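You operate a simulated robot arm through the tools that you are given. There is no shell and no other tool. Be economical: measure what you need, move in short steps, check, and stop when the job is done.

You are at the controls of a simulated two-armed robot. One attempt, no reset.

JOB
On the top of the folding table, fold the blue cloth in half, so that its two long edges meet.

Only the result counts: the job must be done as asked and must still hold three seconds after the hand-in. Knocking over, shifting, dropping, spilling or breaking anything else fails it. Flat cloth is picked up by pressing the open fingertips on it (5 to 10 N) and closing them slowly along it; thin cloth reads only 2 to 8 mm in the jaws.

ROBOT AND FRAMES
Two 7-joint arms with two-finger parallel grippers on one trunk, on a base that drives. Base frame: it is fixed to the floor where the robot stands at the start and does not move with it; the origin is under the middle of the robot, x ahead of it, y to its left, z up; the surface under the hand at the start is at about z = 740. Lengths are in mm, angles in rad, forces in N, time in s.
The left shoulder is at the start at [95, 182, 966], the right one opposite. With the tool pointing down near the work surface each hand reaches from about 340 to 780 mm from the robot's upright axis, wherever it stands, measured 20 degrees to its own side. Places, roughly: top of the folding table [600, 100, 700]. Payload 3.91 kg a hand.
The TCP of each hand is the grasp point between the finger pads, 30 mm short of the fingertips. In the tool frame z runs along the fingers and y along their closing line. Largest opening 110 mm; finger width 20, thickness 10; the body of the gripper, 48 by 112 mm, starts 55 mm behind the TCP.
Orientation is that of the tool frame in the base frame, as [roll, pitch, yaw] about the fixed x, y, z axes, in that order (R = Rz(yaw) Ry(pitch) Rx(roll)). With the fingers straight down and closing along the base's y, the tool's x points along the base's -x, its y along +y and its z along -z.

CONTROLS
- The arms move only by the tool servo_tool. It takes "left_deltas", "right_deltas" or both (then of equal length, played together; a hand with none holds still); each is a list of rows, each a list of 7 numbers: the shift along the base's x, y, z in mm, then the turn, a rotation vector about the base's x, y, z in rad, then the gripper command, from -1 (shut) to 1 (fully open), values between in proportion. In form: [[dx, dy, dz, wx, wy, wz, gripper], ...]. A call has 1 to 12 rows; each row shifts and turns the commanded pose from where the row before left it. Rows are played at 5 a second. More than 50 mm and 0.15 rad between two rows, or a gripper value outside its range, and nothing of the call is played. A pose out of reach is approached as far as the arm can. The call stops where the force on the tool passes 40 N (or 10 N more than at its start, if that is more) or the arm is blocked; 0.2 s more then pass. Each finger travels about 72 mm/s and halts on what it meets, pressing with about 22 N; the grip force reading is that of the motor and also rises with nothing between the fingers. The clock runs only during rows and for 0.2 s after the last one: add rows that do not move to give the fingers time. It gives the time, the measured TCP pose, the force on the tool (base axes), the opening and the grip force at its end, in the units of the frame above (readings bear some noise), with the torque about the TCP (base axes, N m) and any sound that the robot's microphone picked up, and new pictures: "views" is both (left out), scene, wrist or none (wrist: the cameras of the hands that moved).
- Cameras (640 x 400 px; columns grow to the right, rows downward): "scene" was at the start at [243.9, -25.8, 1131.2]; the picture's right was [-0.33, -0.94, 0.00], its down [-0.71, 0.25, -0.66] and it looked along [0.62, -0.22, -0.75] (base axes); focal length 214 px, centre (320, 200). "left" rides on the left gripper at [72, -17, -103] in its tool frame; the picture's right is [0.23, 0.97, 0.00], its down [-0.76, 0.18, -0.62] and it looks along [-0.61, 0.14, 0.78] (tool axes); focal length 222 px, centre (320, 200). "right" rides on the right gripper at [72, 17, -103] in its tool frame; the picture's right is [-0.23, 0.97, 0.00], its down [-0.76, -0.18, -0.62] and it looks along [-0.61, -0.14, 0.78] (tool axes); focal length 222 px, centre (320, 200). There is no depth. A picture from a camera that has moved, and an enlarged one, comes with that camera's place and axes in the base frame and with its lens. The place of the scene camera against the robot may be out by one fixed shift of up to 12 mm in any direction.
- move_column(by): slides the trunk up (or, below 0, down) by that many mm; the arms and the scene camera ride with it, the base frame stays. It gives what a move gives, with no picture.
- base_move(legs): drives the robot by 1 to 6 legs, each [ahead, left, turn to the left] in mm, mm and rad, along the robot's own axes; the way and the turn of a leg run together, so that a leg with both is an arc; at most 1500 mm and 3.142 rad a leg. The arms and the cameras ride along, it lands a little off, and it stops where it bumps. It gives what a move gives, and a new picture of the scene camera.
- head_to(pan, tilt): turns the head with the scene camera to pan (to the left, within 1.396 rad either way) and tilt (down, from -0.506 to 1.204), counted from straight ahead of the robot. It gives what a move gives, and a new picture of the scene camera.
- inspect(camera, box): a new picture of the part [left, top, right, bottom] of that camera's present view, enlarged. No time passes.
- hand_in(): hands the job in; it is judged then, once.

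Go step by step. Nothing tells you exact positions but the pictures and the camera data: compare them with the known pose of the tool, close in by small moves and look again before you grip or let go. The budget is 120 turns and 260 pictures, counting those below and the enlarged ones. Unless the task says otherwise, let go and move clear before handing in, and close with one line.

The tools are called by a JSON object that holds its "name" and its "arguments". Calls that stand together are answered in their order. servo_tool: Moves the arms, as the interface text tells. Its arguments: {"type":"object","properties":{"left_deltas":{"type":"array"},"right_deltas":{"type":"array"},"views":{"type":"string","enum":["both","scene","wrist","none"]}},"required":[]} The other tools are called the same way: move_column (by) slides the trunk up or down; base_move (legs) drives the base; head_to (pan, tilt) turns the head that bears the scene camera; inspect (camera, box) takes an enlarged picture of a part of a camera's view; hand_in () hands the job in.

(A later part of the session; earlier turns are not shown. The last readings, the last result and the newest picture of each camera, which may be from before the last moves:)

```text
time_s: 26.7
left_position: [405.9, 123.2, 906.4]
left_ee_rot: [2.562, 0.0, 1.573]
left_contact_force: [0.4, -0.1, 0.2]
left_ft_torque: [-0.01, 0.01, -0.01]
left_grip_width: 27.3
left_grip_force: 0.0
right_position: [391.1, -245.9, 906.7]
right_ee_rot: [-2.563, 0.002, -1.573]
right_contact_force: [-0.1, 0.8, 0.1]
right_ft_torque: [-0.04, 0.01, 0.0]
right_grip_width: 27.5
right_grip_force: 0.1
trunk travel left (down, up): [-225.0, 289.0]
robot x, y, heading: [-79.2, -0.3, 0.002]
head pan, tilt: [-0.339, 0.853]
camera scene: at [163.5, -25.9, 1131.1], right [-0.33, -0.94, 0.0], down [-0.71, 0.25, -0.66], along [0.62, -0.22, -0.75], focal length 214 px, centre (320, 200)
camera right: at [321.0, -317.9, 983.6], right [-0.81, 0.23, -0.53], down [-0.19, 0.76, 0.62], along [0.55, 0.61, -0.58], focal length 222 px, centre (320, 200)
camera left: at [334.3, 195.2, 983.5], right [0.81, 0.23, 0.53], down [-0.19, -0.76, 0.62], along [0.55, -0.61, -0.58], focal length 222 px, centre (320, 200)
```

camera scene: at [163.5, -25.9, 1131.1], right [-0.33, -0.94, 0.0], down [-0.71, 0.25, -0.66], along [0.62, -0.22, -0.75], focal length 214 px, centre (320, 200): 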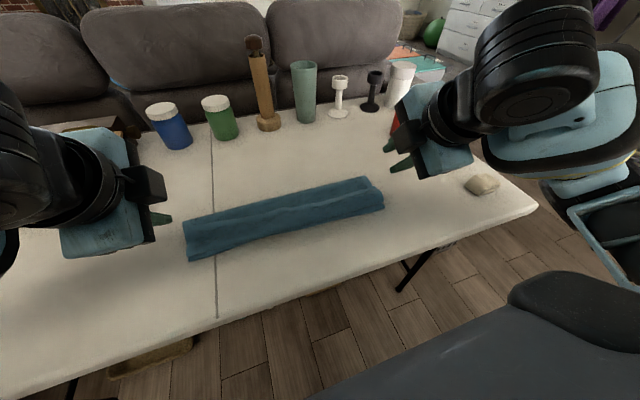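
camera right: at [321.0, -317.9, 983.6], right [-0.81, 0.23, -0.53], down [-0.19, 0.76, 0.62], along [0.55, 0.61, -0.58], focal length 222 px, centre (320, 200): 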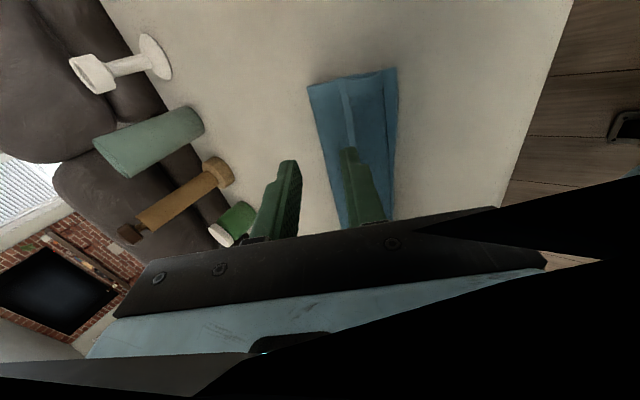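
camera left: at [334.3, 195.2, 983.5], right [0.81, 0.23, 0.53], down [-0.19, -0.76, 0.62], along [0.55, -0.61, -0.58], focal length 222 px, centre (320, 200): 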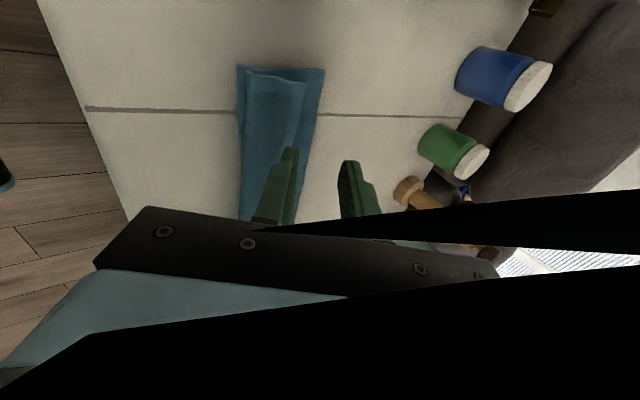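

{"name": "inspect", "arguments": {"camera": "scene", "box": [170, 160, 400, 280]}}

{"name": "inspect", "arguments": {"camera": "left", "box": [200, 40, 360, 140]}}

{"name": "inspect", "arguments": {"camera": "right", "box": [280, 40, 440, 140]}}

```text
2.78 times, centred on (285, 220) of scene
camera zoom: at [163.5, -25.9, 1131.1], right [-0.33, -0.94, 0.0], down [-0.71, 0.25, -0.66], along [0.62, -0.22, -0.75], focal length 597 px, centre (417, 144)
```

zoom: 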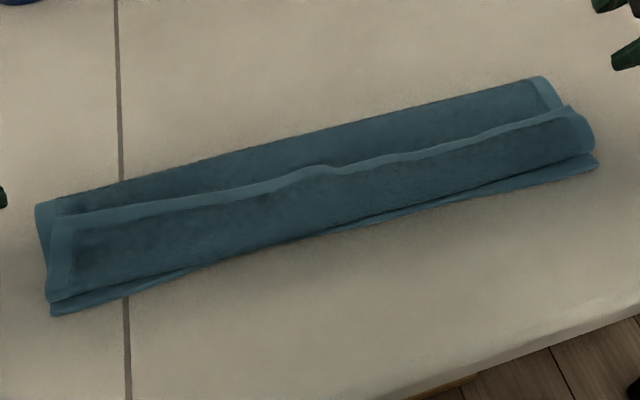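

```text
4.00 times, centred on (280, 90) of left
camera zoom: at [334.3, 195.2, 983.5], right [0.81, 0.23, 0.53], down [-0.19, -0.76, 0.62], along [0.55, -0.61, -0.58], focal length 888 px, centre (480, 640)
```

zoom: 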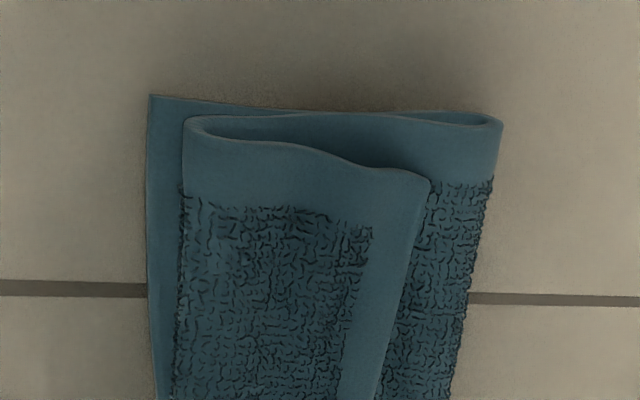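

```text
4.00 times, centred on (360, 90) of right
camera zoom: at [321.0, -317.9, 983.6], right [-0.81, 0.23, -0.53], down [-0.19, 0.76, 0.62], along [0.55, 0.61, -0.58], focal length 888 px, centre (160, 640)
```

zoom: 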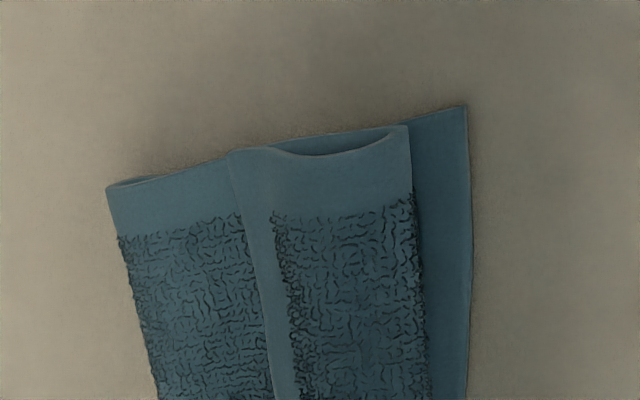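

The flap edge rolled back: it lies on top, facing away, at about x=482 (left) and 461 (right), because I gripped too much cloth and pushed forward. I will re-grip that free edge with only a small bite, so it has nothing to roll, and lay the fold again. First I set the hands vertical above it.

{"name": "servo_tool", "arguments": {"left_deltas": [[16, 0, 0, 0, 0.145, 0, -0.7], [16, 0, -15, 0, 0.145, 0, -0.7], [16, 0, -20, 0, 0.145, 0, -0.7], [16, 0, -21, 0, 0.145, 0, -0.7], [0, 0, -15, 0, 0, 0, -0.7], [0, 0, 0, 0, 0, 0, -0.7]], "right_deltas": [[15, 0, 0, 0, 0.145, 0, -0.7], [15, 0, -15, 0, 0.145, 0, -0.7], [15, 0, -20, 0, 0.145, 0, -0.7], [14, 0, -21, 0, 0.145, 0, -0.7], [0, 0, -15, 0, 0, 0, -0.7], [0, 0, 0, 0, 0, 0, -0.7]]}}

```text
time_s: 28.1
left_position: [470.6, 124.7, 834.7]
left_ee_rot: [-3.141, 0.001, 1.572]
left_contact_force: [-0.2, 0.7, -0.3]
left_ft_torque: [-0.01, 0.0, 0.0]
left_grip_width: 16.4
left_grip_force: 0.2
right_position: [451.5, -247.5, 834.8]
right_ee_rot: [3.141, 0.001, -1.568]
right_contact_force: [-0.3, 0.5, 0.4]
right_ft_torque: [0.0, 0.0, 0.01]
right_grip_width: 16.3
right_grip_force: 0.1
trunk travel left (down, up): [-225.0, 289.0]
robot x, y, heading: [-80.3, -1.2, -0.001]
head pan, tilt: [-0.339, 0.853]
camera scene: at [163.3, -25.8, 1131.2], right [-0.33, -0.94, 0.0], down [-0.71, 0.25, -0.66], along [0.62, -0.22, -0.75], focal length 214 px, centre (320, 200)
camera right: at [433.6, -319.3, 938.0], right [-0.97, 0.23, 0.0], down [0.18, 0.76, 0.62], along [0.14, 0.61, -0.78], focal length 222 px, centre (320, 200)
camera left: at [452.7, 196.5, 939.3], right [0.97, 0.23, 0.0], down [0.18, -0.76, 0.62], along [0.14, -0.61, -0.78], focal length 222 px, centre (320, 200)
```

scene: 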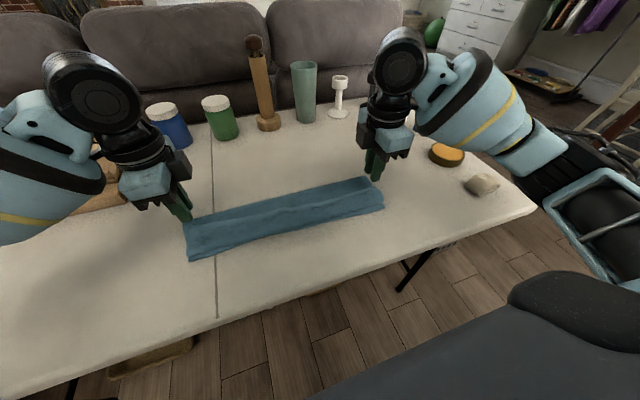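
right: 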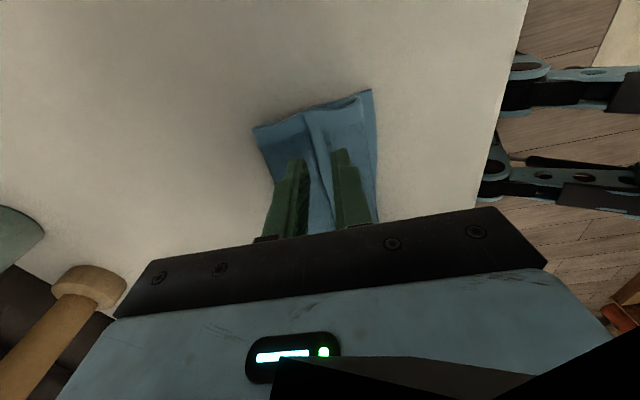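
left: 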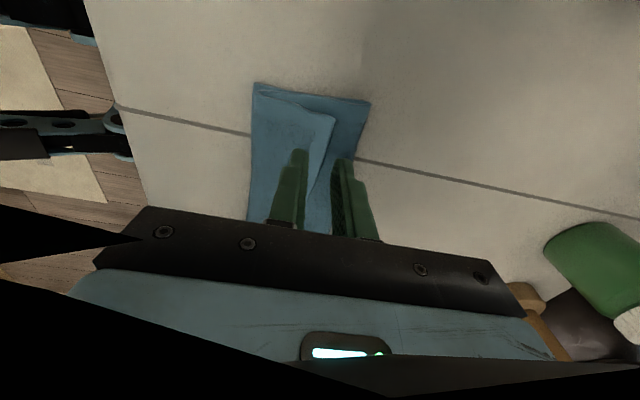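

{"name": "inspect", "arguments": {"camera": "left", "box": [230, 70, 390, 170]}}

{"name": "inspect", "arguments": {"camera": "right", "box": [240, 75, 400, 175]}}

```text
4.00 times, centred on (310, 120) of left
camera zoom: at [452.7, 196.5, 939.3], right [0.97, 0.23, 0.0], down [0.18, -0.76, 0.62], along [0.14, -0.61, -0.78], focal length 888 px, centre (360, 520)
```

zoom: 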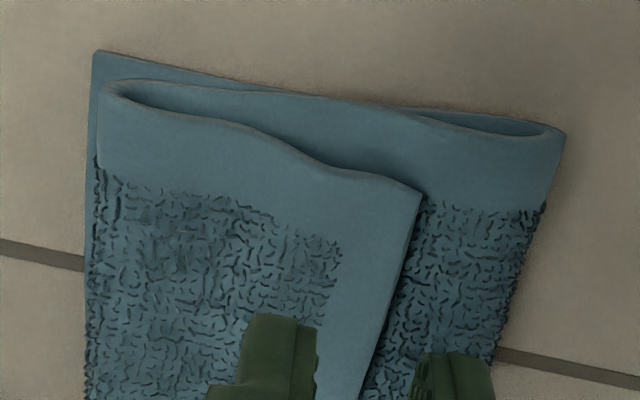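

```text
4.00 times, centred on (320, 125) of right
camera zoom: at [433.6, -319.3, 938.0], right [-0.97, 0.23, 0.0], down [0.18, 0.76, 0.62], along [0.14, 0.61, -0.78], focal length 888 px, centre (320, 500)
```

zoom: 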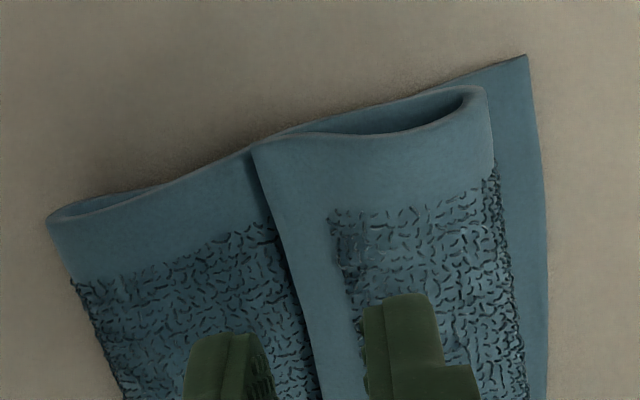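

The flap edge is at x≈479 (left) and 460 (right). I put the outer fingers just past it, with a slight tilt so their tips sit lower, and approach.

{"name": "servo_tool", "arguments": {"left_deltas": [[2.5, -2, -15, 0, 0.1, 0, -0.71], [3, -1, -15, 0, 0, 0, -0.71], [0, 0, -8, 0, 0, 0, -0.71], [0, 0, -5, 0, 0, 0, -0.71], [0, 0, 0, 0, 0, 0, -0.71]], "right_deltas": [[2.5, 0, -15, 0, 0.1, 0, -0.71], [3, 0, -15, 0, 0, 0, -0.71], [0, 0, -8, 0, 0, 0, -0.71], [0, 0, -5, 0, 0, 0, -0.71], [0, 0, 0, 0, 0, 0, -0.71]], "views": "wrist"}}

```text
time_s: 29.3
left_position: [474.8, 122.1, 792.0]
left_ee_rot: [-3.042, 0.001, 1.571]
left_contact_force: [-0.9, 0.3, -1.0]
left_ft_torque: [-0.02, -0.02, 0.01]
left_grip_width: 16.1
left_grip_force: 0.0
right_position: [455.0, -245.7, 793.6]
right_ee_rot: [3.042, 0.001, -1.572]
right_contact_force: [0.3, -0.2, 0.3]
right_ft_torque: [-0.03, 0.02, -0.01]
right_grip_width: 15.7
right_grip_force: 0.1
trunk travel left (down, up): [-225.0, 289.0]
robot x, y, heading: [-82.8, 5.2, 0.001]
head pan, tilt: [-0.339, 0.853]
camera right: at [448.0, -317.8, 898.1], right [-0.97, 0.23, 0.1], down [0.24, 0.76, 0.6], along [0.06, 0.61, -0.79], focal length 222 px, centre (320, 200)
camera left: at [467.8, 193.4, 897.0], right [0.97, 0.23, -0.1], down [0.24, -0.76, 0.6], along [0.06, -0.61, -0.79], focal length 222 px, centre (320, 200)
```

right: 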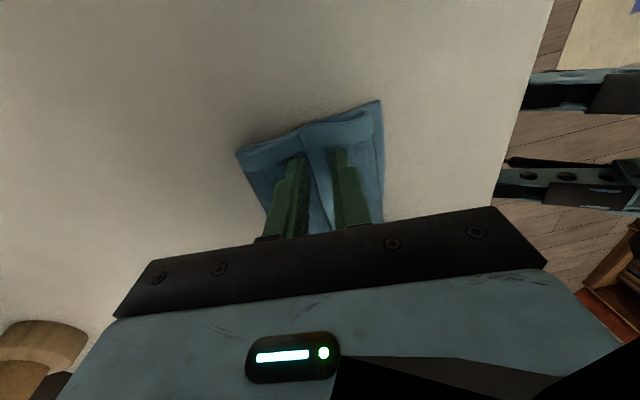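
left: 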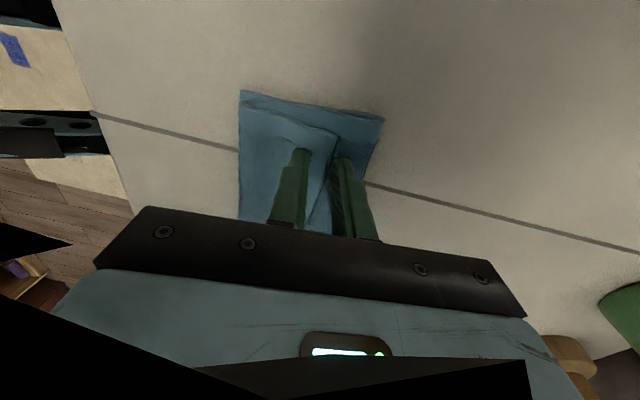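

{"name": "servo_tool", "arguments": {"left_deltas": [[0, 0, -3, 0, 0, 0, -0.71], [0, 0, -3, 0, 0, 0, -0.71], [0, 0, -3, 0, 0, 0, -0.71], [0, 0, -1.5, 0, 0, 0, -0.71], [0, 0, 0, 0, 0, 0, -0.71]], "right_deltas": [[0, 0, -3, 0, 0, 0, -0.71], [0, 0, -3, 0, 0, 0, -0.71], [0, 0, -3, 0, 0, 0, -0.71], [0, 0, -1.5, 0, 0, 0, -0.71], [0, 0, 0, 0, 0, 0, -0.71]], "views": "wrist"}}

```text
time_s: 30.5
left_position: [475.9, 121.4, 782.0]
left_ee_rot: [-3.043, 0.001, 1.57]
left_contact_force: [0.4, -0.5, -0.1]
left_ft_torque: [0.01, -0.01, -0.02]
left_grip_width: 16.0
left_grip_force: 0.6
right_position: [454.1, -246.0, 783.9]
right_ee_rot: [3.042, 0.001, -1.571]
right_contact_force: [-0.8, -0.5, 0.4]
right_ft_torque: [0.0, -0.01, 0.03]
right_grip_width: 15.9
right_grip_force: 0.1
trunk travel left (down, up): [-225.0, 289.0]
robot x, y, heading: [-77.7, 1.8, -0.003]
head pan, tilt: [-0.339, 0.853]
camera right: at [447.8, -317.9, 887.3], right [-0.97, 0.23, 0.1], down [0.24, 0.76, 0.6], along [0.06, 0.61, -0.79], focal length 222 px, centre (320, 200)
camera left: at [468.1, 192.9, 886.3], right [0.97, 0.23, -0.1], down [0.24, -0.76, 0.6], along [0.06, -0.61, -0.79], focal length 222 px, centre (320, 200)
```

right: 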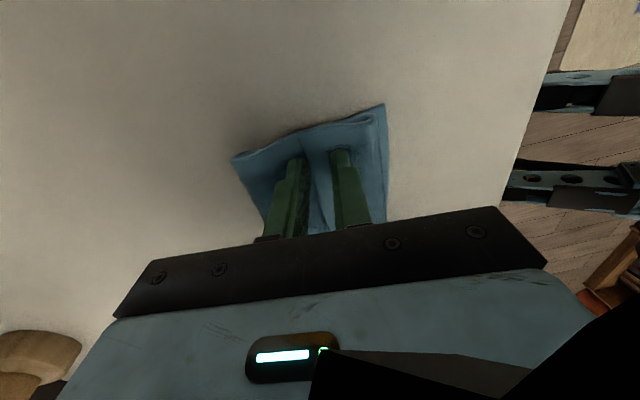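
left: 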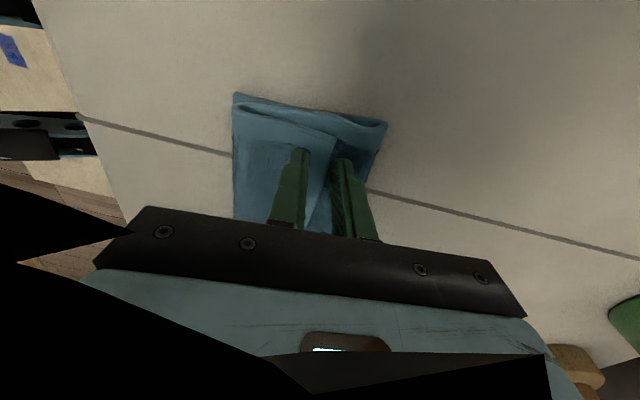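

{"name": "servo_tool", "arguments": {"left_deltas": [[0, 0, -2, 0, 0, 0, -0.71], [0, 0, -1.5, 0, 0, 0, -0.71], [0, 0, 0, 0, 0, 0, -0.71]], "right_deltas": [[0, 0, -2.5, 0, 0, 0, -0.71], [0, 0, -2, 0, 0, 0, -0.71], [0, 0, 0, 0, 0, 0, -0.71]], "views": "none"}}

```text
time_s: 31.3
left_position: [476.0, 120.2, 778.7]
left_ee_rot: [-3.043, 0.001, 1.57]
left_contact_force: [1.1, -0.3, 4.1]
left_ft_torque: [0.01, 0.02, 0.01]
left_grip_width: 16.3
left_grip_force: 0.2
right_position: [453.3, -247.3, 778.9]
right_ee_rot: [3.044, 0.002, -1.574]
right_contact_force: [0.1, -0.8, 4.8]
right_ft_torque: [-0.03, 0.03, -0.02]
right_grip_width: 16.2
right_grip_force: 0.0
trunk travel left (down, up): [-225.0, 289.0]
robot x, y, heading: [-75.7, -2.3, 0.002]
head pan, tilt: [-0.339, 0.853]
```

The hands press with 4 to 5 N. I go slightly lower and close slowly.

{"name": "servo_tool", "arguments": {"left_deltas": [[0, 0, -0.5, 0, 0, 0, -0.71], [0, 0, 0, 0, 0, 0, -0.75], [0, 0, 0, 0, 0, 0, -0.79], [0, 0, 0, 0, 0, 0, -0.83], [0, 0, 0, 0, 0, 0, -0.87], [0, 0, 0, 0, 0, 0, -0.91], [0, 0, 0, 0, 0, 0, -0.95], [0, 0, 0, 0, 0, 0, -1], [0, 0, 0, 0, 0, 0, -1]], "right_deltas": [[0, 0, -0.5, 0, 0, 0, -0.71], [0, 0, 0, 0, 0, 0, -0.75], [0, 0, 0, 0, 0, 0, -0.79], [0, 0, 0, 0, 0, 0, -0.83], [0, 0, 0, 0, 0, 0, -0.87], [0, 0, 0, 0, 0, 0, -0.91], [0, 0, 0, 0, 0, 0, -0.95], [0, 0, 0, 0, 0, 0, -1], [0, 0, 0, 0, 0, 0, -1]], "views": "wrist"}}

```text
time_s: 33.3
left_position: [475.4, 120.9, 777.4]
left_ee_rot: [-3.042, 0.002, 1.569]
left_contact_force: [-0.4, -0.9, 5.0]
left_ft_torque: [0.0, 0.05, 0.0]
left_grip_width: 2.9
left_grip_force: 22.4
right_position: [453.5, -246.4, 777.9]
right_ee_rot: [3.043, 0.003, -1.572]
right_contact_force: [-0.6, -0.7, 6.8]
right_ft_torque: [0.0, 0.06, 0.06]
right_grip_width: 2.8
right_grip_force: 22.2
trunk travel left (down, up): [-225.0, 289.0]
robot x, y, heading: [-81.0, -1.3, -0.001]
head pan, tilt: [-0.339, 0.853]
camera right: at [446.9, -317.9, 882.8], right [-0.97, 0.23, 0.1], down [0.24, 0.76, 0.6], along [0.06, 0.61, -0.79], focal length 222 px, centre (320, 200)
camera left: at [467.8, 193.0, 882.8], right [0.97, 0.23, -0.1], down [0.24, -0.76, 0.6], along [0.06, -0.61, -0.79], focal length 222 px, centre (320, 200)
```

right: 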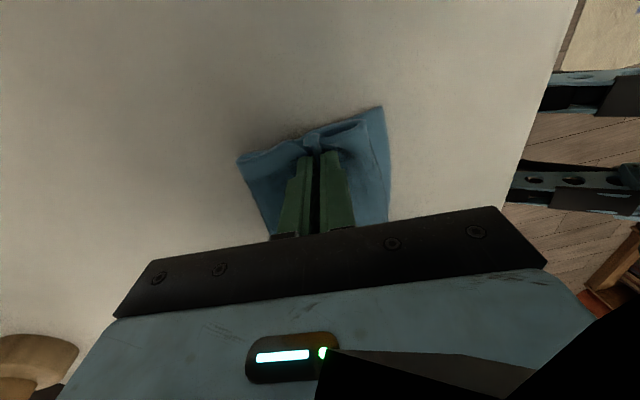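
left: 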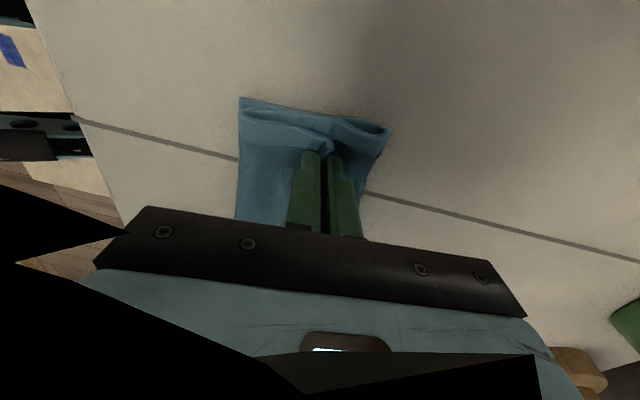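

The jaws read 2.9 mm, which suggests a small bite of a single layer. I lift a little and check.

{"name": "servo_tool", "arguments": {"left_deltas": [[2, 0, 12, 0, 0, 0, -1], [5, 0, 15, 0, 0, 0, -1], [5, 0, 15, 0, 0, 0, -1], [0, 0, 0, 0, 0, 0, -1]], "right_deltas": [[2, 0, 12, 0, 0, 0, -1], [5, 0, 15, 0, 0, 0, -1], [5, 0, 15, 0, 0, 0, -1], [0, 0, 0, 0, 0, 0, -1]]}}

{"name": "inspect", "arguments": {"camera": "left", "box": [200, 70, 440, 220]}}

{"name": "inspect", "arguments": {"camera": "right", "box": [200, 70, 440, 220]}}

```text
time_s: 34.3
left_position: [488.1, 120.2, 819.5]
left_ee_rot: [-3.043, -0.001, 1.571]
left_contact_force: [0.3, -0.6, -1.2]
left_ft_torque: [0.0, 0.0, -0.02]
left_grip_width: 2.6
left_grip_force: 22.1
right_position: [467.0, -246.5, 819.7]
right_ee_rot: [3.043, 0.003, -1.572]
right_contact_force: [1.3, -0.4, 0.4]
right_ft_torque: [0.02, 0.02, 0.0]
right_grip_width: 2.8
right_grip_force: 22.3
trunk travel left (down, up): [-225.0, 289.0]
robot x, y, heading: [-81.6, 1.2, 0.002]
head pan, tilt: [-0.339, 0.853]
camera scene: at [163.3, -25.9, 1131.2], right [-0.33, -0.94, 0.0], down [-0.71, 0.25, -0.66], along [0.62, -0.22, -0.75], focal length 214 px, centre (320, 200)
camera right: at [460.4, -318.5, 923.7], right [-0.97, 0.23, 0.1], down [0.24, 0.76, 0.6], along [0.06, 0.61, -0.79], focal length 222 px, centre (320, 200)
camera left: at [481.0, 192.5, 923.6], right [0.97, 0.23, -0.1], down [0.24, -0.76, 0.6], along [0.06, -0.61, -0.79], focal length 222 px, centre (320, 200)
```

scene: 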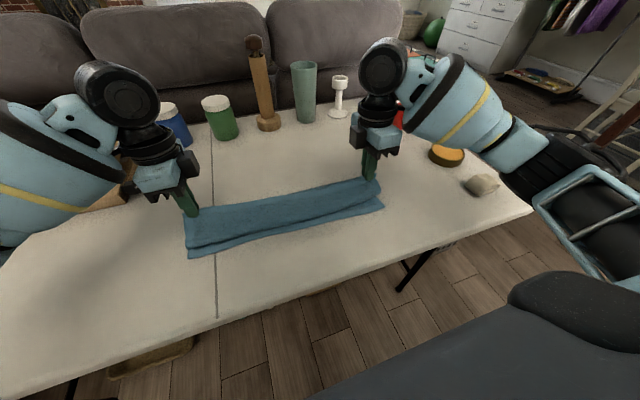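
right: 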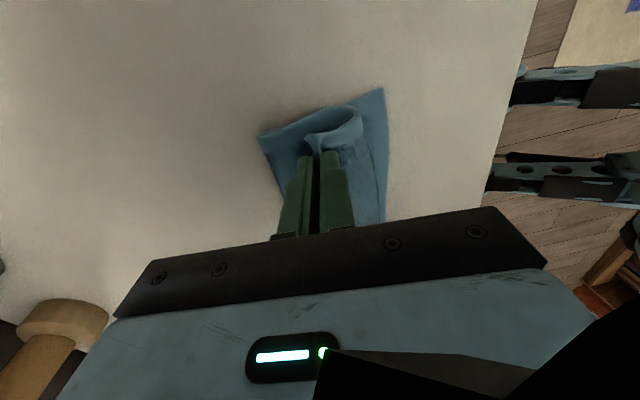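
left: 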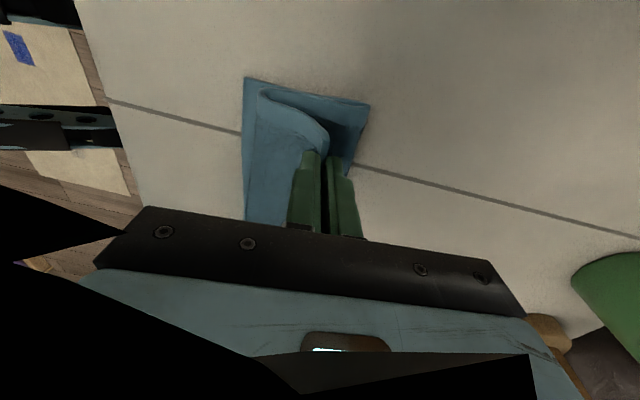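

```text
2.67 times, centred on (320, 145) of left
camera zoom: at [481.0, 192.5, 923.6], right [0.97, 0.23, -0.1], down [0.24, -0.76, 0.6], along [0.06, -0.61, -0.79], focal length 592 px, centre (320, 347)
```

zoom: 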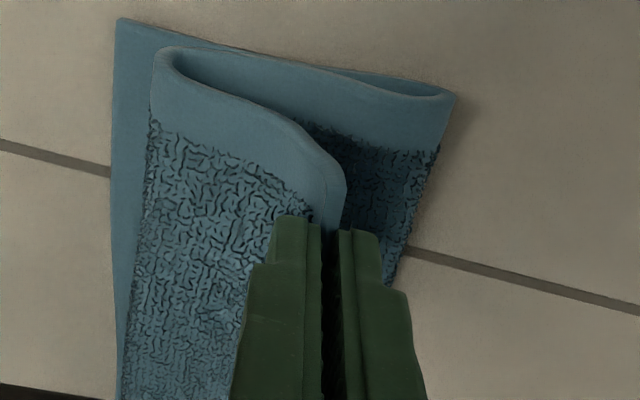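

```text
2.67 times, centred on (320, 145) of right
camera zoom: at [460.4, -318.5, 923.7], right [-0.97, 0.23, 0.1], down [0.24, 0.76, 0.6], along [0.06, 0.61, -0.79], focal length 592 px, centre (320, 347)
```

zoom: 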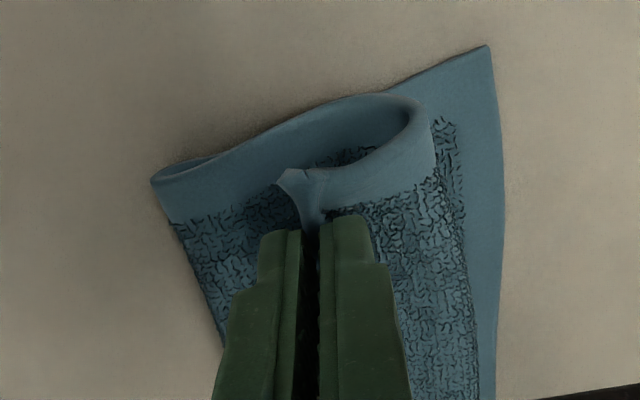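

The grips are ideal, with the bite right at the edge. I raise the edge up and outward so the lower half settles flat and the crease moves to the middle.

{"name": "servo_tool", "arguments": {"left_deltas": [[10, 0, 15, 0, 0, 0, -1], [15, 0, 12, 0, 0, 0, -1], [18, 0, 10, 0, 0, 0, -1], [20, 0, 5, 0, 0, 0, -1], [20, 0, 0, 0, 0, 0, -1], [10, 0, 0, 0, 0, 0, -1], [0, 0, 0, 0, 0, 0, -1]], "right_deltas": [[10, 0, 15, 0, 0, 0, -1], [15, 0, 12, 0, 0, 0, -1], [18, 0, 10, 0, 0, 0, -1], [20, 0, 5, 0, 0, 0, -1], [20, 0, 0, 0, 0, 0, -1], [10, 0, 0, 0, 0, 0, -1], [0, 0, 0, 0, 0, 0, -1]]}}

{"name": "inspect", "arguments": {"camera": "scene", "box": [170, 140, 410, 280]}}

```text
time_s: 35.9
left_position: [580.8, 122.2, 863.0]
left_ee_rot: [-3.043, -0.001, 1.571]
left_contact_force: [-0.4, -0.7, -0.1]
left_ft_torque: [0.0, 0.02, 0.02]
left_grip_width: 2.5
left_grip_force: 22.2
right_position: [559.6, -245.9, 861.5]
right_ee_rot: [3.042, 0.003, -1.573]
right_contact_force: [0.0, 0.3, 0.5]
right_ft_torque: [0.01, 0.01, 0.0]
right_grip_width: 2.9
right_grip_force: 22.0
trunk travel left (down, up): [-225.0, 289.0]
robot x, y, heading: [-82.9, -3.6, 0.005]
head pan, tilt: [-0.339, 0.853]
camera scene: at [163.2, -25.8, 1131.2], right [-0.33, -0.94, 0.0], down [-0.71, 0.25, -0.66], along [0.62, -0.22, -0.75], focal length 214 px, centre (320, 200)
camera right: at [552.4, -317.9, 966.3], right [-0.97, 0.23, 0.1], down [0.24, 0.76, 0.6], along [0.06, 0.61, -0.79], focal length 222 px, centre (320, 200)
camera left: at [573.3, 193.1, 967.5], right [0.97, 0.23, -0.1], down [0.24, -0.76, 0.6], along [0.06, -0.61, -0.79], focal length 222 px, centre (320, 200)
```

scene: 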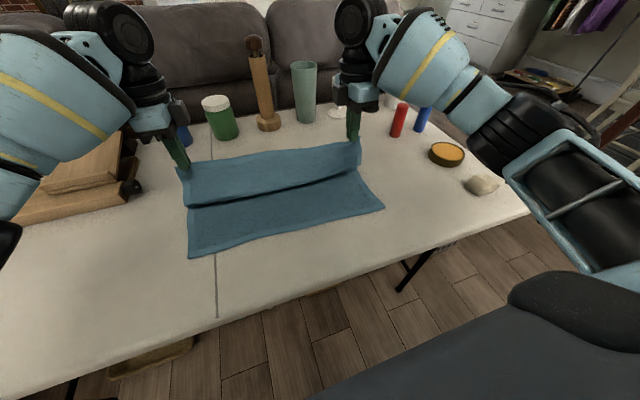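
right: 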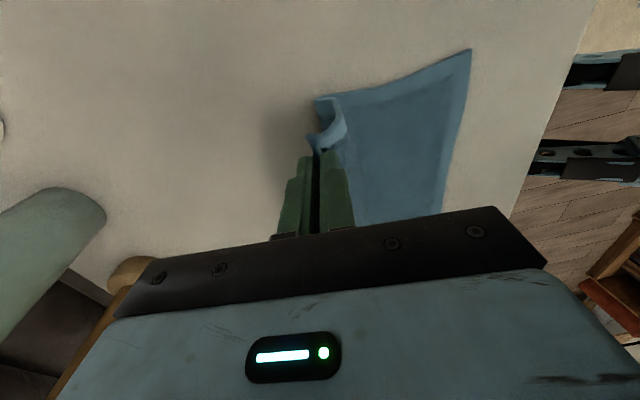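
left: 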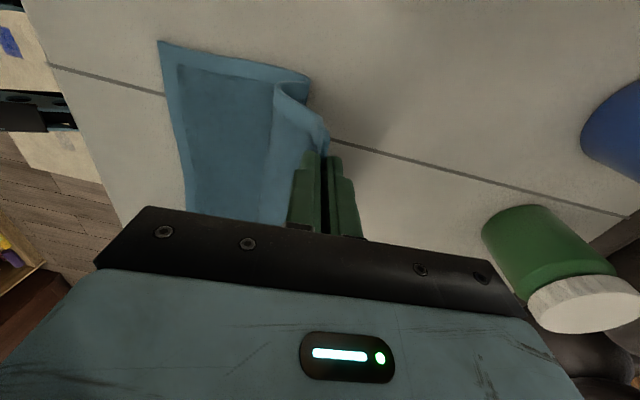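

```text
2.67 times, centred on (290, 210) of scene
camera zoom: at [163.2, -25.8, 1131.2], right [-0.33, -0.94, 0.0], down [-0.71, 0.25, -0.66], along [0.62, -0.22, -0.75], focal length 572 px, centre (400, 173)
```

zoom: 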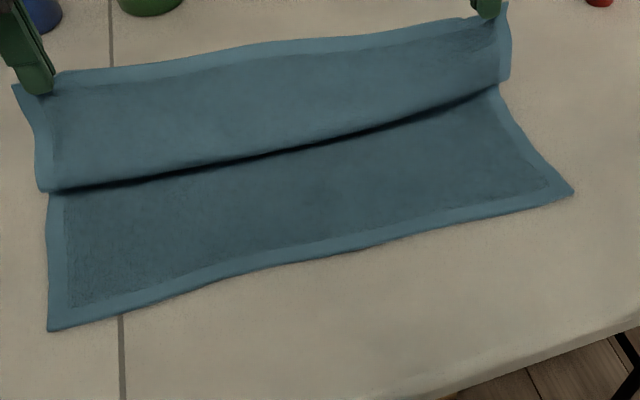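

An S-bend remains in the sheet, so I move farther out to straighten it.

{"name": "servo_tool", "arguments": {"left_deltas": [[20, 0, 0, 0, 0, 0, -1], [20, 0, -8, 0, 0, 0, -1], [15, 0, -12, 0, 0, 0, -1], [10, 0, -10, 0, 0, 0, -1], [0, 0, 0, 0, 0, 0, -1]], "right_deltas": [[20, 0, 0, 0, 0, 0, -1], [20, 0, -8, 0, 0, 0, -1], [15, 0, -12, 0, 0, 0, -1], [10, 0, -10, 0, 0, 0, -1], [0, 0, 0, 0, 0, 0, -1]]}}

{"name": "inspect", "arguments": {"camera": "scene", "box": [170, 140, 410, 280]}}

```text
time_s: 37.1
left_position: [622.2, 125.1, 842.7]
left_ee_rot: [-3.043, 0.002, 1.569]
left_contact_force: [0.2, 0.1, -0.1]
left_ft_torque: [-0.03, -0.03, -0.02]
left_grip_width: 2.5
left_grip_force: 21.7
left hand out of reach, approached as far as the arm can: row 3, 4
right_position: [624.6, -246.1, 831.4]
right_ee_rot: [3.042, 0.002, -1.572]
right_contact_force: [0.0, 0.9, -0.2]
right_ft_torque: [0.04, 0.01, 0.01]
right_grip_width: 2.9
right_grip_force: 22.5
trunk travel left (down, up): [-225.0, 289.0]
robot x, y, heading: [-84.5, 2.2, 0.001]
head pan, tilt: [-0.339, 0.853]
camera scene: at [163.1, -26.0, 1131.3], right [-0.33, -0.94, 0.0], down [-0.71, 0.25, -0.66], along [0.62, -0.22, -0.75], focal length 214 px, centre (320, 200)
camera right: at [617.7, -317.6, 936.9], right [-0.97, 0.23, 0.1], down [0.24, 0.76, 0.6], along [0.06, 0.61, -0.79], focal length 222 px, centre (320, 200)
camera left: at [614.9, 197.2, 947.7], right [0.97, 0.23, -0.1], down [0.24, -0.76, 0.6], along [0.06, -0.61, -0.79], focal length 222 px, centre (320, 200)
```

scene: 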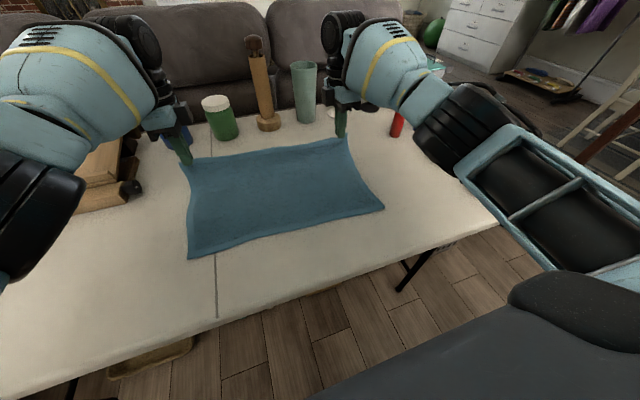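
right: 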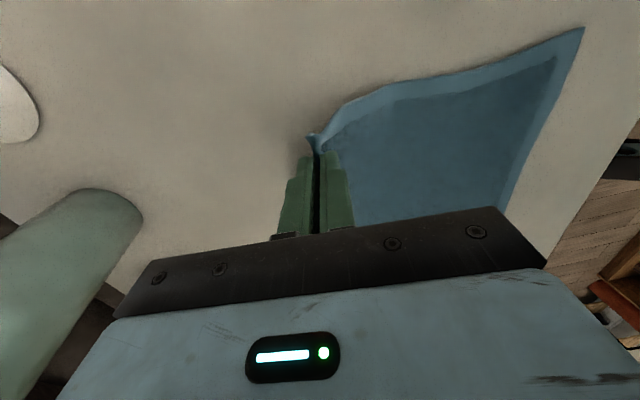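
left: 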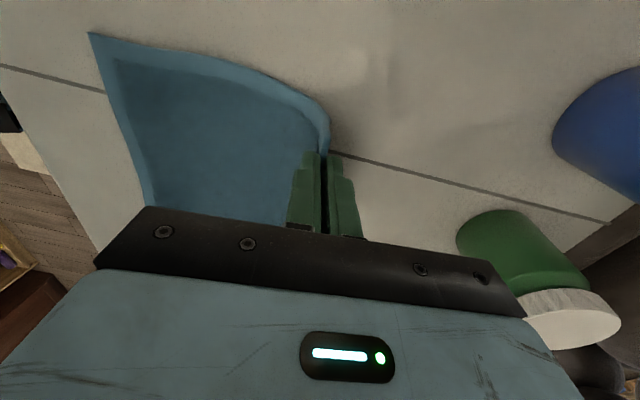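

```text
2.67 times, centred on (290, 210) of scene
camera zoom: at [163.1, -26.0, 1131.3], right [-0.33, -0.94, 0.0], down [-0.71, 0.25, -0.66], along [0.62, -0.22, -0.75], focal length 572 px, centre (400, 173)
```

zoom: 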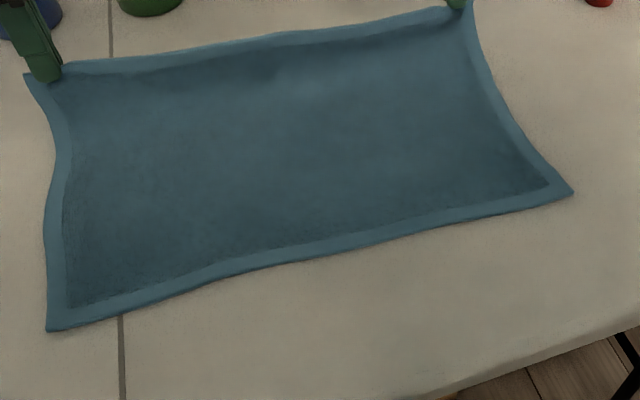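

The sheet is flat again and both hands hold the very edge. I swing it up over the middle line with some tilt, then back the base up by 40 mm to stay in reach.

{"name": "servo_tool", "arguments": {"left_deltas": [[-10, 0, 12, 0, -0.05, 0, -1], [-17, 0, 10, 0, -0.1, 0, -1], [-20, 0, 9, 0, -0.1, 0, -1], [-20, 0, 6, 0, -0.1, 0, -1], [-20, 0, 3, 0, 0, 0, -1], [0, 0, 0, 0, 0, 0, -1]], "right_deltas": [[-15, 0, 17, 0, -0.05, 0, -1], [-20, 0, 14, 0, -0.1, 0, -1], [-22, 0, 11, 0, -0.1, 0, -1], [-22, 0, 7, 0, -0.1, 0, -1], [-22, 0, 3, 0, 0, 0, -1], [0, 0, 0, 0, 0, 0, -1]], "views": "none"}}

{"name": "base_move", "arguments": {"legs": [[-40, 0, 0]]}}

```text
time_s: 38.5
left_position: [654.6, 109.3, 894.1]
left_ee_rot: [2.999, -0.001, 1.575]
left_contact_force: [-0.7, -1.8, -0.5]
left_ft_torque: [-0.03, 0.07, -0.04]
left_grip_width: 2.6
left_grip_force: 21.8
left hand out of reach, approached as far as the arm can: row 1, 2, 3, 4, 5
right_position: [522.9, -246.3, 883.1]
right_ee_rot: [-2.89, 0.001, -1.571]
right_contact_force: [-0.2, 1.4, -0.8]
right_ft_torque: [0.02, 0.01, 0.02]
right_grip_width: 2.8
right_grip_force: 22.8
trunk travel left (down, up): [-225.0, 289.0]
robot x, y, heading: [-82.6, 0.1, -0.005]
head pan, tilt: [-0.339, 0.853]
```

```text
time_s: 39.3
left_position: [615.1, 111.0, 896.7]
left_ee_rot: [2.998, 0.002, 1.577]
left_contact_force: [-0.5, -1.6, 0.9]
left_ft_torque: [-0.01, 0.03, -0.03]
left_grip_width: 2.4
left_grip_force: 22.5
right_position: [483.6, -246.8, 884.1]
right_ee_rot: [-2.892, 0.001, -1.57]
right_contact_force: [0.2, 1.5, 0.2]
right_ft_torque: [0.04, -0.05, 0.05]
right_grip_width: 2.6
right_grip_force: 21.9
trunk travel left (down, up): [-225.0, 289.0]
robot x, y, heading: [-119.0, 1.0, 0.001]
head pan, tilt: [-0.339, 0.853]
camera scene: at [122.6, -25.8, 1131.5], right [-0.33, -0.94, 0.0], down [-0.71, 0.25, -0.66], along [0.62, -0.22, -0.75], focal length 214 px, centre (320, 200)
```

scene: 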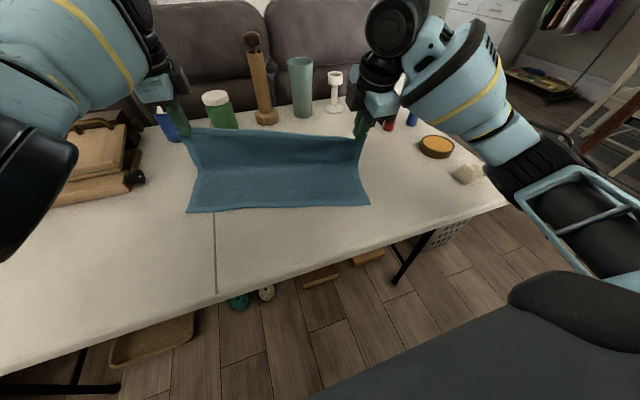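

The left arm lagged at its reach limit and is now about 120 mm too far out. I bring it back level with the right hand.

{"name": "servo_tool", "arguments": {"left_deltas": [[-20, 2, 0, 0, 0, 0, -1], [-20, 2, 0, 0, 0, 0, -1], [-20, 2, -3, 0, 0, 0, -1], [0, 0, 0, 0, 0, 0, -1]]}}

```text
time_s: 40.3
left_position: [616.6, 110.9, 895.4]
left_ee_rot: [3.001, 0.0, 1.578]
left_contact_force: [-1.1, -1.0, 0.6]
left_ft_torque: [-0.05, 0.07, 0.02]
left_grip_width: 2.5
left_grip_force: 21.7
left hand out of reach, approached as far as the arm can: row 1, 2, 3
right_position: [483.8, -246.9, 884.3]
right_ee_rot: [-2.891, 0.001, -1.569]
right_contact_force: [1.1, 2.2, 0.1]
right_ft_torque: [0.07, 0.01, 0.05]
right_grip_width: 3.0
right_grip_force: 22.3
trunk travel left (down, up): [-225.0, 289.0]
robot x, y, heading: [-121.7, 0.6, 0.0]
head pan, tilt: [-0.339, 0.853]
camera scene: at [123.7, -25.8, 1131.2], right [-0.33, -0.94, 0.0], down [-0.71, 0.25, -0.66], along [0.62, -0.22, -0.75], focal length 214 px, centre (320, 200)
camera left: at [583.3, 182.6, 995.3], right [0.96, 0.23, 0.14], down [0.09, -0.76, 0.64], along [0.26, -0.61, -0.75], focal length 222 px, centre (320, 200)
```

scene: 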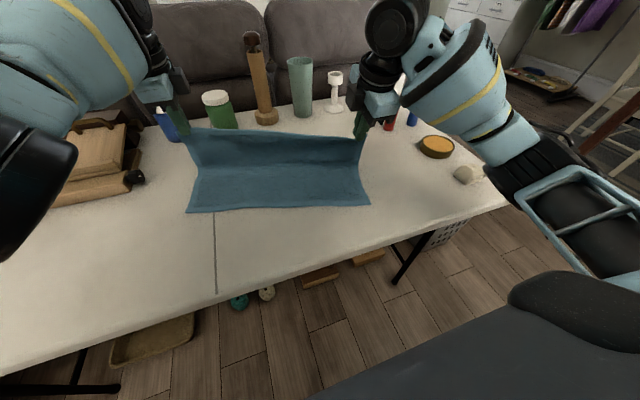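
left: 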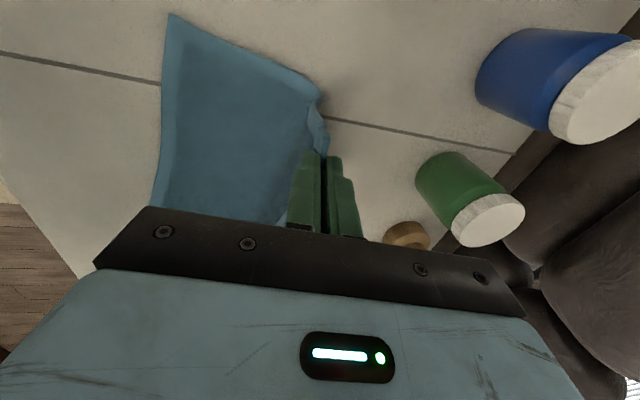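

{"name": "servo_tool", "arguments": {"left_deltas": [[0, 4, -8, 0, 0.06, 0, -1], [0, 4, -8, 0, 0.06, 0, -1], [-5, 4, -8, 0, 0.06, 0, -1], [-10, 0, -8, 0, 0.06, 0, -1], [0, 0, 0, 0, 0, 0, -1]], "views": "none"}}

```text
time_s: 41.5
left_position: [581.5, 132.3, 860.7]
left_ee_rot: [-3.044, -0.002, 1.576]
left_contact_force: [-1.0, -5.0, -0.3]
left_ft_torque: [-0.16, -0.04, 0.0]
left_grip_width: 2.3
left_grip_force: 22.1
left hand out of reach, approached as far as the arm can: row 1, 2, 3
right_position: [483.8, -245.8, 883.9]
right_ee_rot: [-2.889, 0.001, -1.571]
right_contact_force: [1.2, 4.4, -0.3]
right_ft_torque: [0.16, 0.02, 0.06]
right_grip_width: 2.8
right_grip_force: 22.1
trunk travel left (down, up): [-225.0, 289.0]
robot x, y, heading: [-123.4, -0.7, -0.001]
head pan, tilt: [-0.339, 0.853]
```

The left arm is free again. I bring it level with the right.

{"name": "servo_tool", "arguments": {"left_deltas": [[-15, -4, 0, 0, 0, 0, -1], [-15, -4, 3, 0, 0, 0, -1], [-15, -2, 5, 0, 0, 0, -1], [-18, 0, 5, 0, 0, 0, -1], [-18, 0, 5, 0, -0.05, 0, -1], [0, 0, 0, 0, 0, 0, -1]]}}

```text
time_s: 42.9
left_position: [574.4, 107.3, 886.3]
left_ee_rot: [-3.068, -0.001, 1.578]
left_contact_force: [-0.9, 0.5, 0.5]
left_ft_torque: [-0.02, -0.03, 0.0]
left_grip_width: 2.4
left_grip_force: 21.7
left hand out of reach, approached as far as the arm can: row 1, 2, 3, 4, 5
right_position: [483.9, -246.6, 883.1]
right_ee_rot: [-2.891, 0.003, -1.571]
right_contact_force: [0.4, -0.4, -0.2]
right_ft_torque: [-0.01, 0.02, 0.02]
right_grip_width: 2.7
right_grip_force: 21.8
trunk travel left (down, up): [-225.0, 289.0]
robot x, y, heading: [-118.1, 1.0, -0.003]
head pan, tilt: [-0.339, 0.853]
camera scene: at [123.7, -25.8, 1131.2], right [-0.33, -0.94, 0.0], down [-0.71, 0.25, -0.66], along [0.62, -0.22, -0.75], focal length 214 px, centre (320, 200)
camera left: at [565.1, 179.5, 991.4], right [0.97, 0.23, -0.07], down [0.23, -0.76, 0.61], along [0.09, -0.6, -0.79], focal length 222 px, centre (320, 200)
```

scene: 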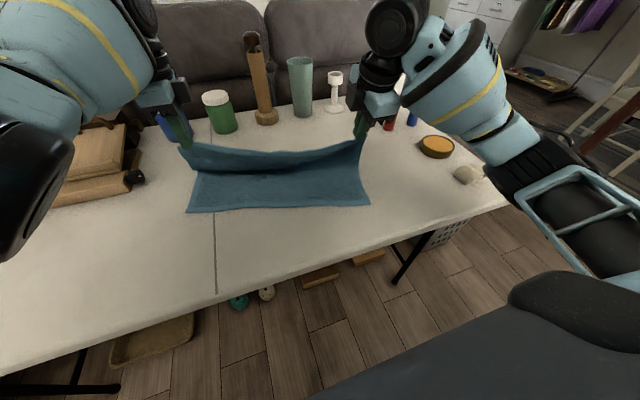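
left: 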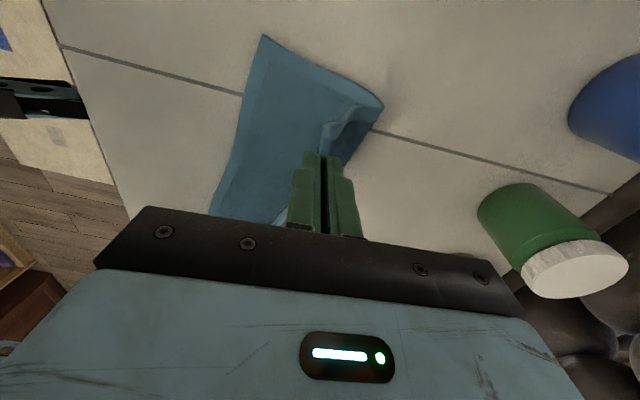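

{"name": "servo_tool", "arguments": {"left_deltas": [[0, 8, -10, 0, 0.02, 0, -1], [-5, 8, -10, 0, 0, 0, -1], [-10, 4, -5, 0, 0, 0, -1], [-15, 0, -2, 0, 0, 0, -1], [-15, 0, 0, 0, 0, 0, -1], [0, 0, 0, 0, 0, 0, -1]], "views": "scene"}}

```text
time_s: 44.3
left_position: [581.5, 118.1, 866.5]
left_ee_rot: [-3.072, -0.003, 1.575]
left_contact_force: [-0.2, 0.6, -0.4]
left_ft_torque: [-0.01, -0.07, 0.0]
left_grip_width: 2.4
left_grip_force: 21.9
left hand out of reach, approached as far as the arm can: row 1, 2, 3, 4, 5
right_position: [484.4, -245.6, 882.1]
right_ee_rot: [-2.892, 0.002, -1.571]
right_contact_force: [1.0, 0.5, -0.6]
right_ft_torque: [0.01, 0.02, 0.01]
right_grip_width: 2.7
right_grip_force: 22.0
trunk travel left (down, up): [-225.0, 289.0]
robot x, y, heading: [-122.1, 1.9, -0.0]
head pan, tilt: [-0.339, 0.853]
camera scene: at [123.8, -25.7, 1131.2], right [-0.33, -0.94, 0.0], down [-0.71, 0.25, -0.66], along [0.62, -0.22, -0.75], focal length 214 px, centre (320, 200)
```

scene: 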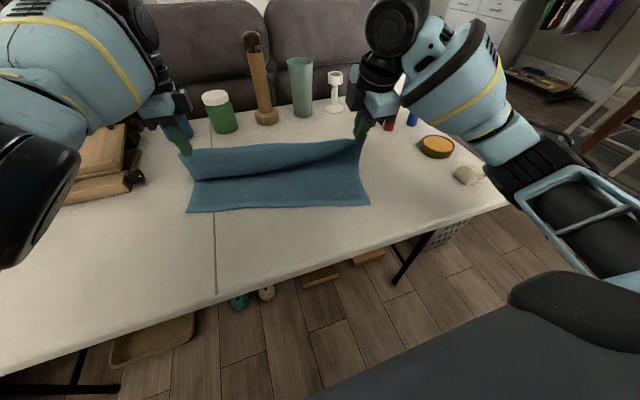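

The left arm sits against a joint limit. I try relieving it with a small yaw.

{"name": "servo_tool", "arguments": {"left_deltas": [[0, 0, 0, 0, 0, 0.12, -1], [-8, 0, 0, 0, 0, 0.1, -1], [-10, 0, 0, 0, 0, 0, -1], [-10, 0, 0, 0, 0, 0, -1], [0, 0, 0, 0, 0, 0, -1]], "views": "none"}}

```text
time_s: 45.5
left_position: [581.3, 112.0, 872.0]
left_ee_rot: [-3.073, -0.002, 1.797]
left_contact_force: [0.0, 0.4, -0.1]
left_ft_torque: [0.02, -0.01, -0.03]
left_grip_width: 2.3
left_grip_force: 21.8
left hand out of reach, approached as far as the arm can: row 2, 3, 4
right_position: [484.9, -246.7, 882.8]
right_ee_rot: [-2.891, 0.002, -1.571]
right_contact_force: [0.6, 0.1, 0.3]
right_ft_torque: [0.0, 0.01, -0.03]
right_grip_width: 2.7
right_grip_force: 21.6
trunk travel left (down, up): [-225.0, 289.0]
robot x, y, heading: [-120.2, 6.3, 0.002]
head pan, tilt: [-0.339, 0.853]
```

{"name": "servo_tool", "arguments": {"left_deltas": [[0, 5, -5, 0, 0.05, -0.1, -1], [0, 5, -5, 0, 0.05, -0.12, -1], [0, 5, -5, 0, 0, -0.1, -1], [-5, 3, -5, 0, 0, -0.1, -1], [-10, 0, 0, 0, 0, 0, -1], [-10, 0, 0, 0, 0, 0, -1]], "views": "none"}}

```text
time_s: 46.9
left_position: [569.3, 138.2, 855.3]
left_ee_rot: [-2.974, -0.014, 1.376]
left_contact_force: [-0.1, -7.0, 0.4]
left_ft_torque: [-0.21, 0.04, 0.05]
left_grip_width: 2.6
left_grip_force: 21.8
left hand out of reach, approached as far as the arm can: row 1, 2, 4, 5, 6
right_position: [484.1, -246.6, 883.4]
right_ee_rot: [-2.893, 0.001, -1.573]
right_contact_force: [0.6, 5.9, -1.7]
right_ft_torque: [0.2, -0.03, 0.08]
right_grip_width: 2.8
right_grip_force: 22.1
trunk travel left (down, up): [-225.0, 289.0]
robot x, y, heading: [-122.5, -1.5, -0.002]
head pan, tilt: [-0.339, 0.853]
```

The left arm stays locked in this configuration. I will lay the cloth back flat, release it, reset the left arm, and repeat from the base position that worked. First I relieve the stretch and drive forward.

{"name": "servo_tool", "arguments": {"left_deltas": [[0, -8, 0, 0, 0, 0.1, -1], [0, -6, 0, 0, 0, 0.1, -1], [0, 0, 0, 0, 0, 0, -1]], "right_deltas": [[15, 0, 0, 0, 0.05, 0, -1], [15, 0, 0, 0, 0.05, 0, -1], [0, 0, 0, 0, 0, 0, -1]], "views": "none"}}

{"name": "base_move", "arguments": {"legs": [[80, 0, 0]]}}

```text
time_s: 47.7
left_position: [569.2, 124.4, 856.5]
left_ee_rot: [-2.976, -0.014, 1.578]
left_contact_force: [-0.4, -0.1, 0.2]
left_ft_torque: [-0.03, 0.02, -0.01]
left_grip_width: 2.3
left_grip_force: 22.4
right_position: [513.7, -246.9, 883.1]
right_ee_rot: [-2.992, -0.001, -1.57]
right_contact_force: [1.0, 0.5, 0.0]
right_ft_torque: [0.03, -0.02, 0.01]
right_grip_width: 2.6
right_grip_force: 21.8
trunk travel left (down, up): [-225.0, 289.0]
robot x, y, heading: [-120.5, -3.2, 0.005]
head pan, tilt: [-0.339, 0.853]
```

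```text
time_s: 48.8
left_position: [648.1, 123.6, 856.5]
left_ee_rot: [-2.974, -0.012, 1.574]
left_contact_force: [0.6, -0.5, -0.8]
left_ft_torque: [-0.01, 0.05, -0.05]
left_grip_width: 2.6
left_grip_force: 21.6
right_position: [594.4, -247.0, 882.6]
right_ee_rot: [-2.99, 0.003, -1.57]
right_contact_force: [0.5, 0.8, -0.7]
right_ft_torque: [0.01, 0.02, 0.0]
right_grip_width: 3.1
right_grip_force: 22.0
trunk travel left (down, up): [-225.0, 289.0]
robot x, y, heading: [-45.1, 2.1, -0.0]
head pan, tilt: [-0.339, 0.853]
camera scene: at [203.6, -26.1, 1131.0], right [-0.33, -0.94, 0.0], down [-0.71, 0.25, -0.66], along [0.62, -0.22, -0.75], focal length 214 px, centre (320, 200)
```

scene: 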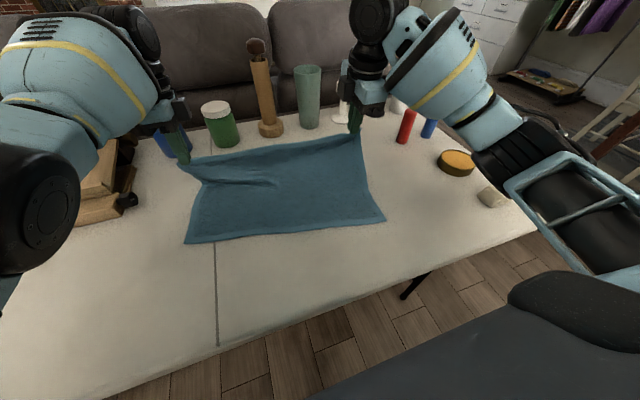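

The last left move succeeded with the hand tilted outward. I test whether it can now retract freely.

{"name": "servo_tool", "arguments": {"left_deltas": [[-10, 0, 0, 0, 0, 0, -1], [-15, 0, 0, 0, 0, 0, -1], [-15, 0, 3, 0, 0, 0, -1], [0, 0, 0, 0, 0, 0, -1]], "views": "none"}}

```text
time_s: 49.8
left_position: [643.4, 116.8, 864.2]
left_ee_rot: [-2.973, -0.014, 1.573]
left_contact_force: [-1.2, 0.2, 0.6]
left_ft_torque: [-0.06, 0.0, -0.04]
left_grip_width: 2.5
left_grip_force: 22.3
left hand out of reach, approached as far as the arm can: row 1, 2, 3
right_position: [593.4, -247.1, 882.3]
right_ee_rot: [-2.991, 0.002, -1.571]
right_contact_force: [1.0, 0.5, -0.4]
right_ft_torque: [-0.03, 0.01, 0.02]
right_grip_width: 2.7
right_grip_force: 22.5
trunk travel left (down, up): [-225.0, 289.0]
robot x, y, heading: [-43.4, -0.1, -0.001]
head pan, tilt: [-0.339, 0.853]
```

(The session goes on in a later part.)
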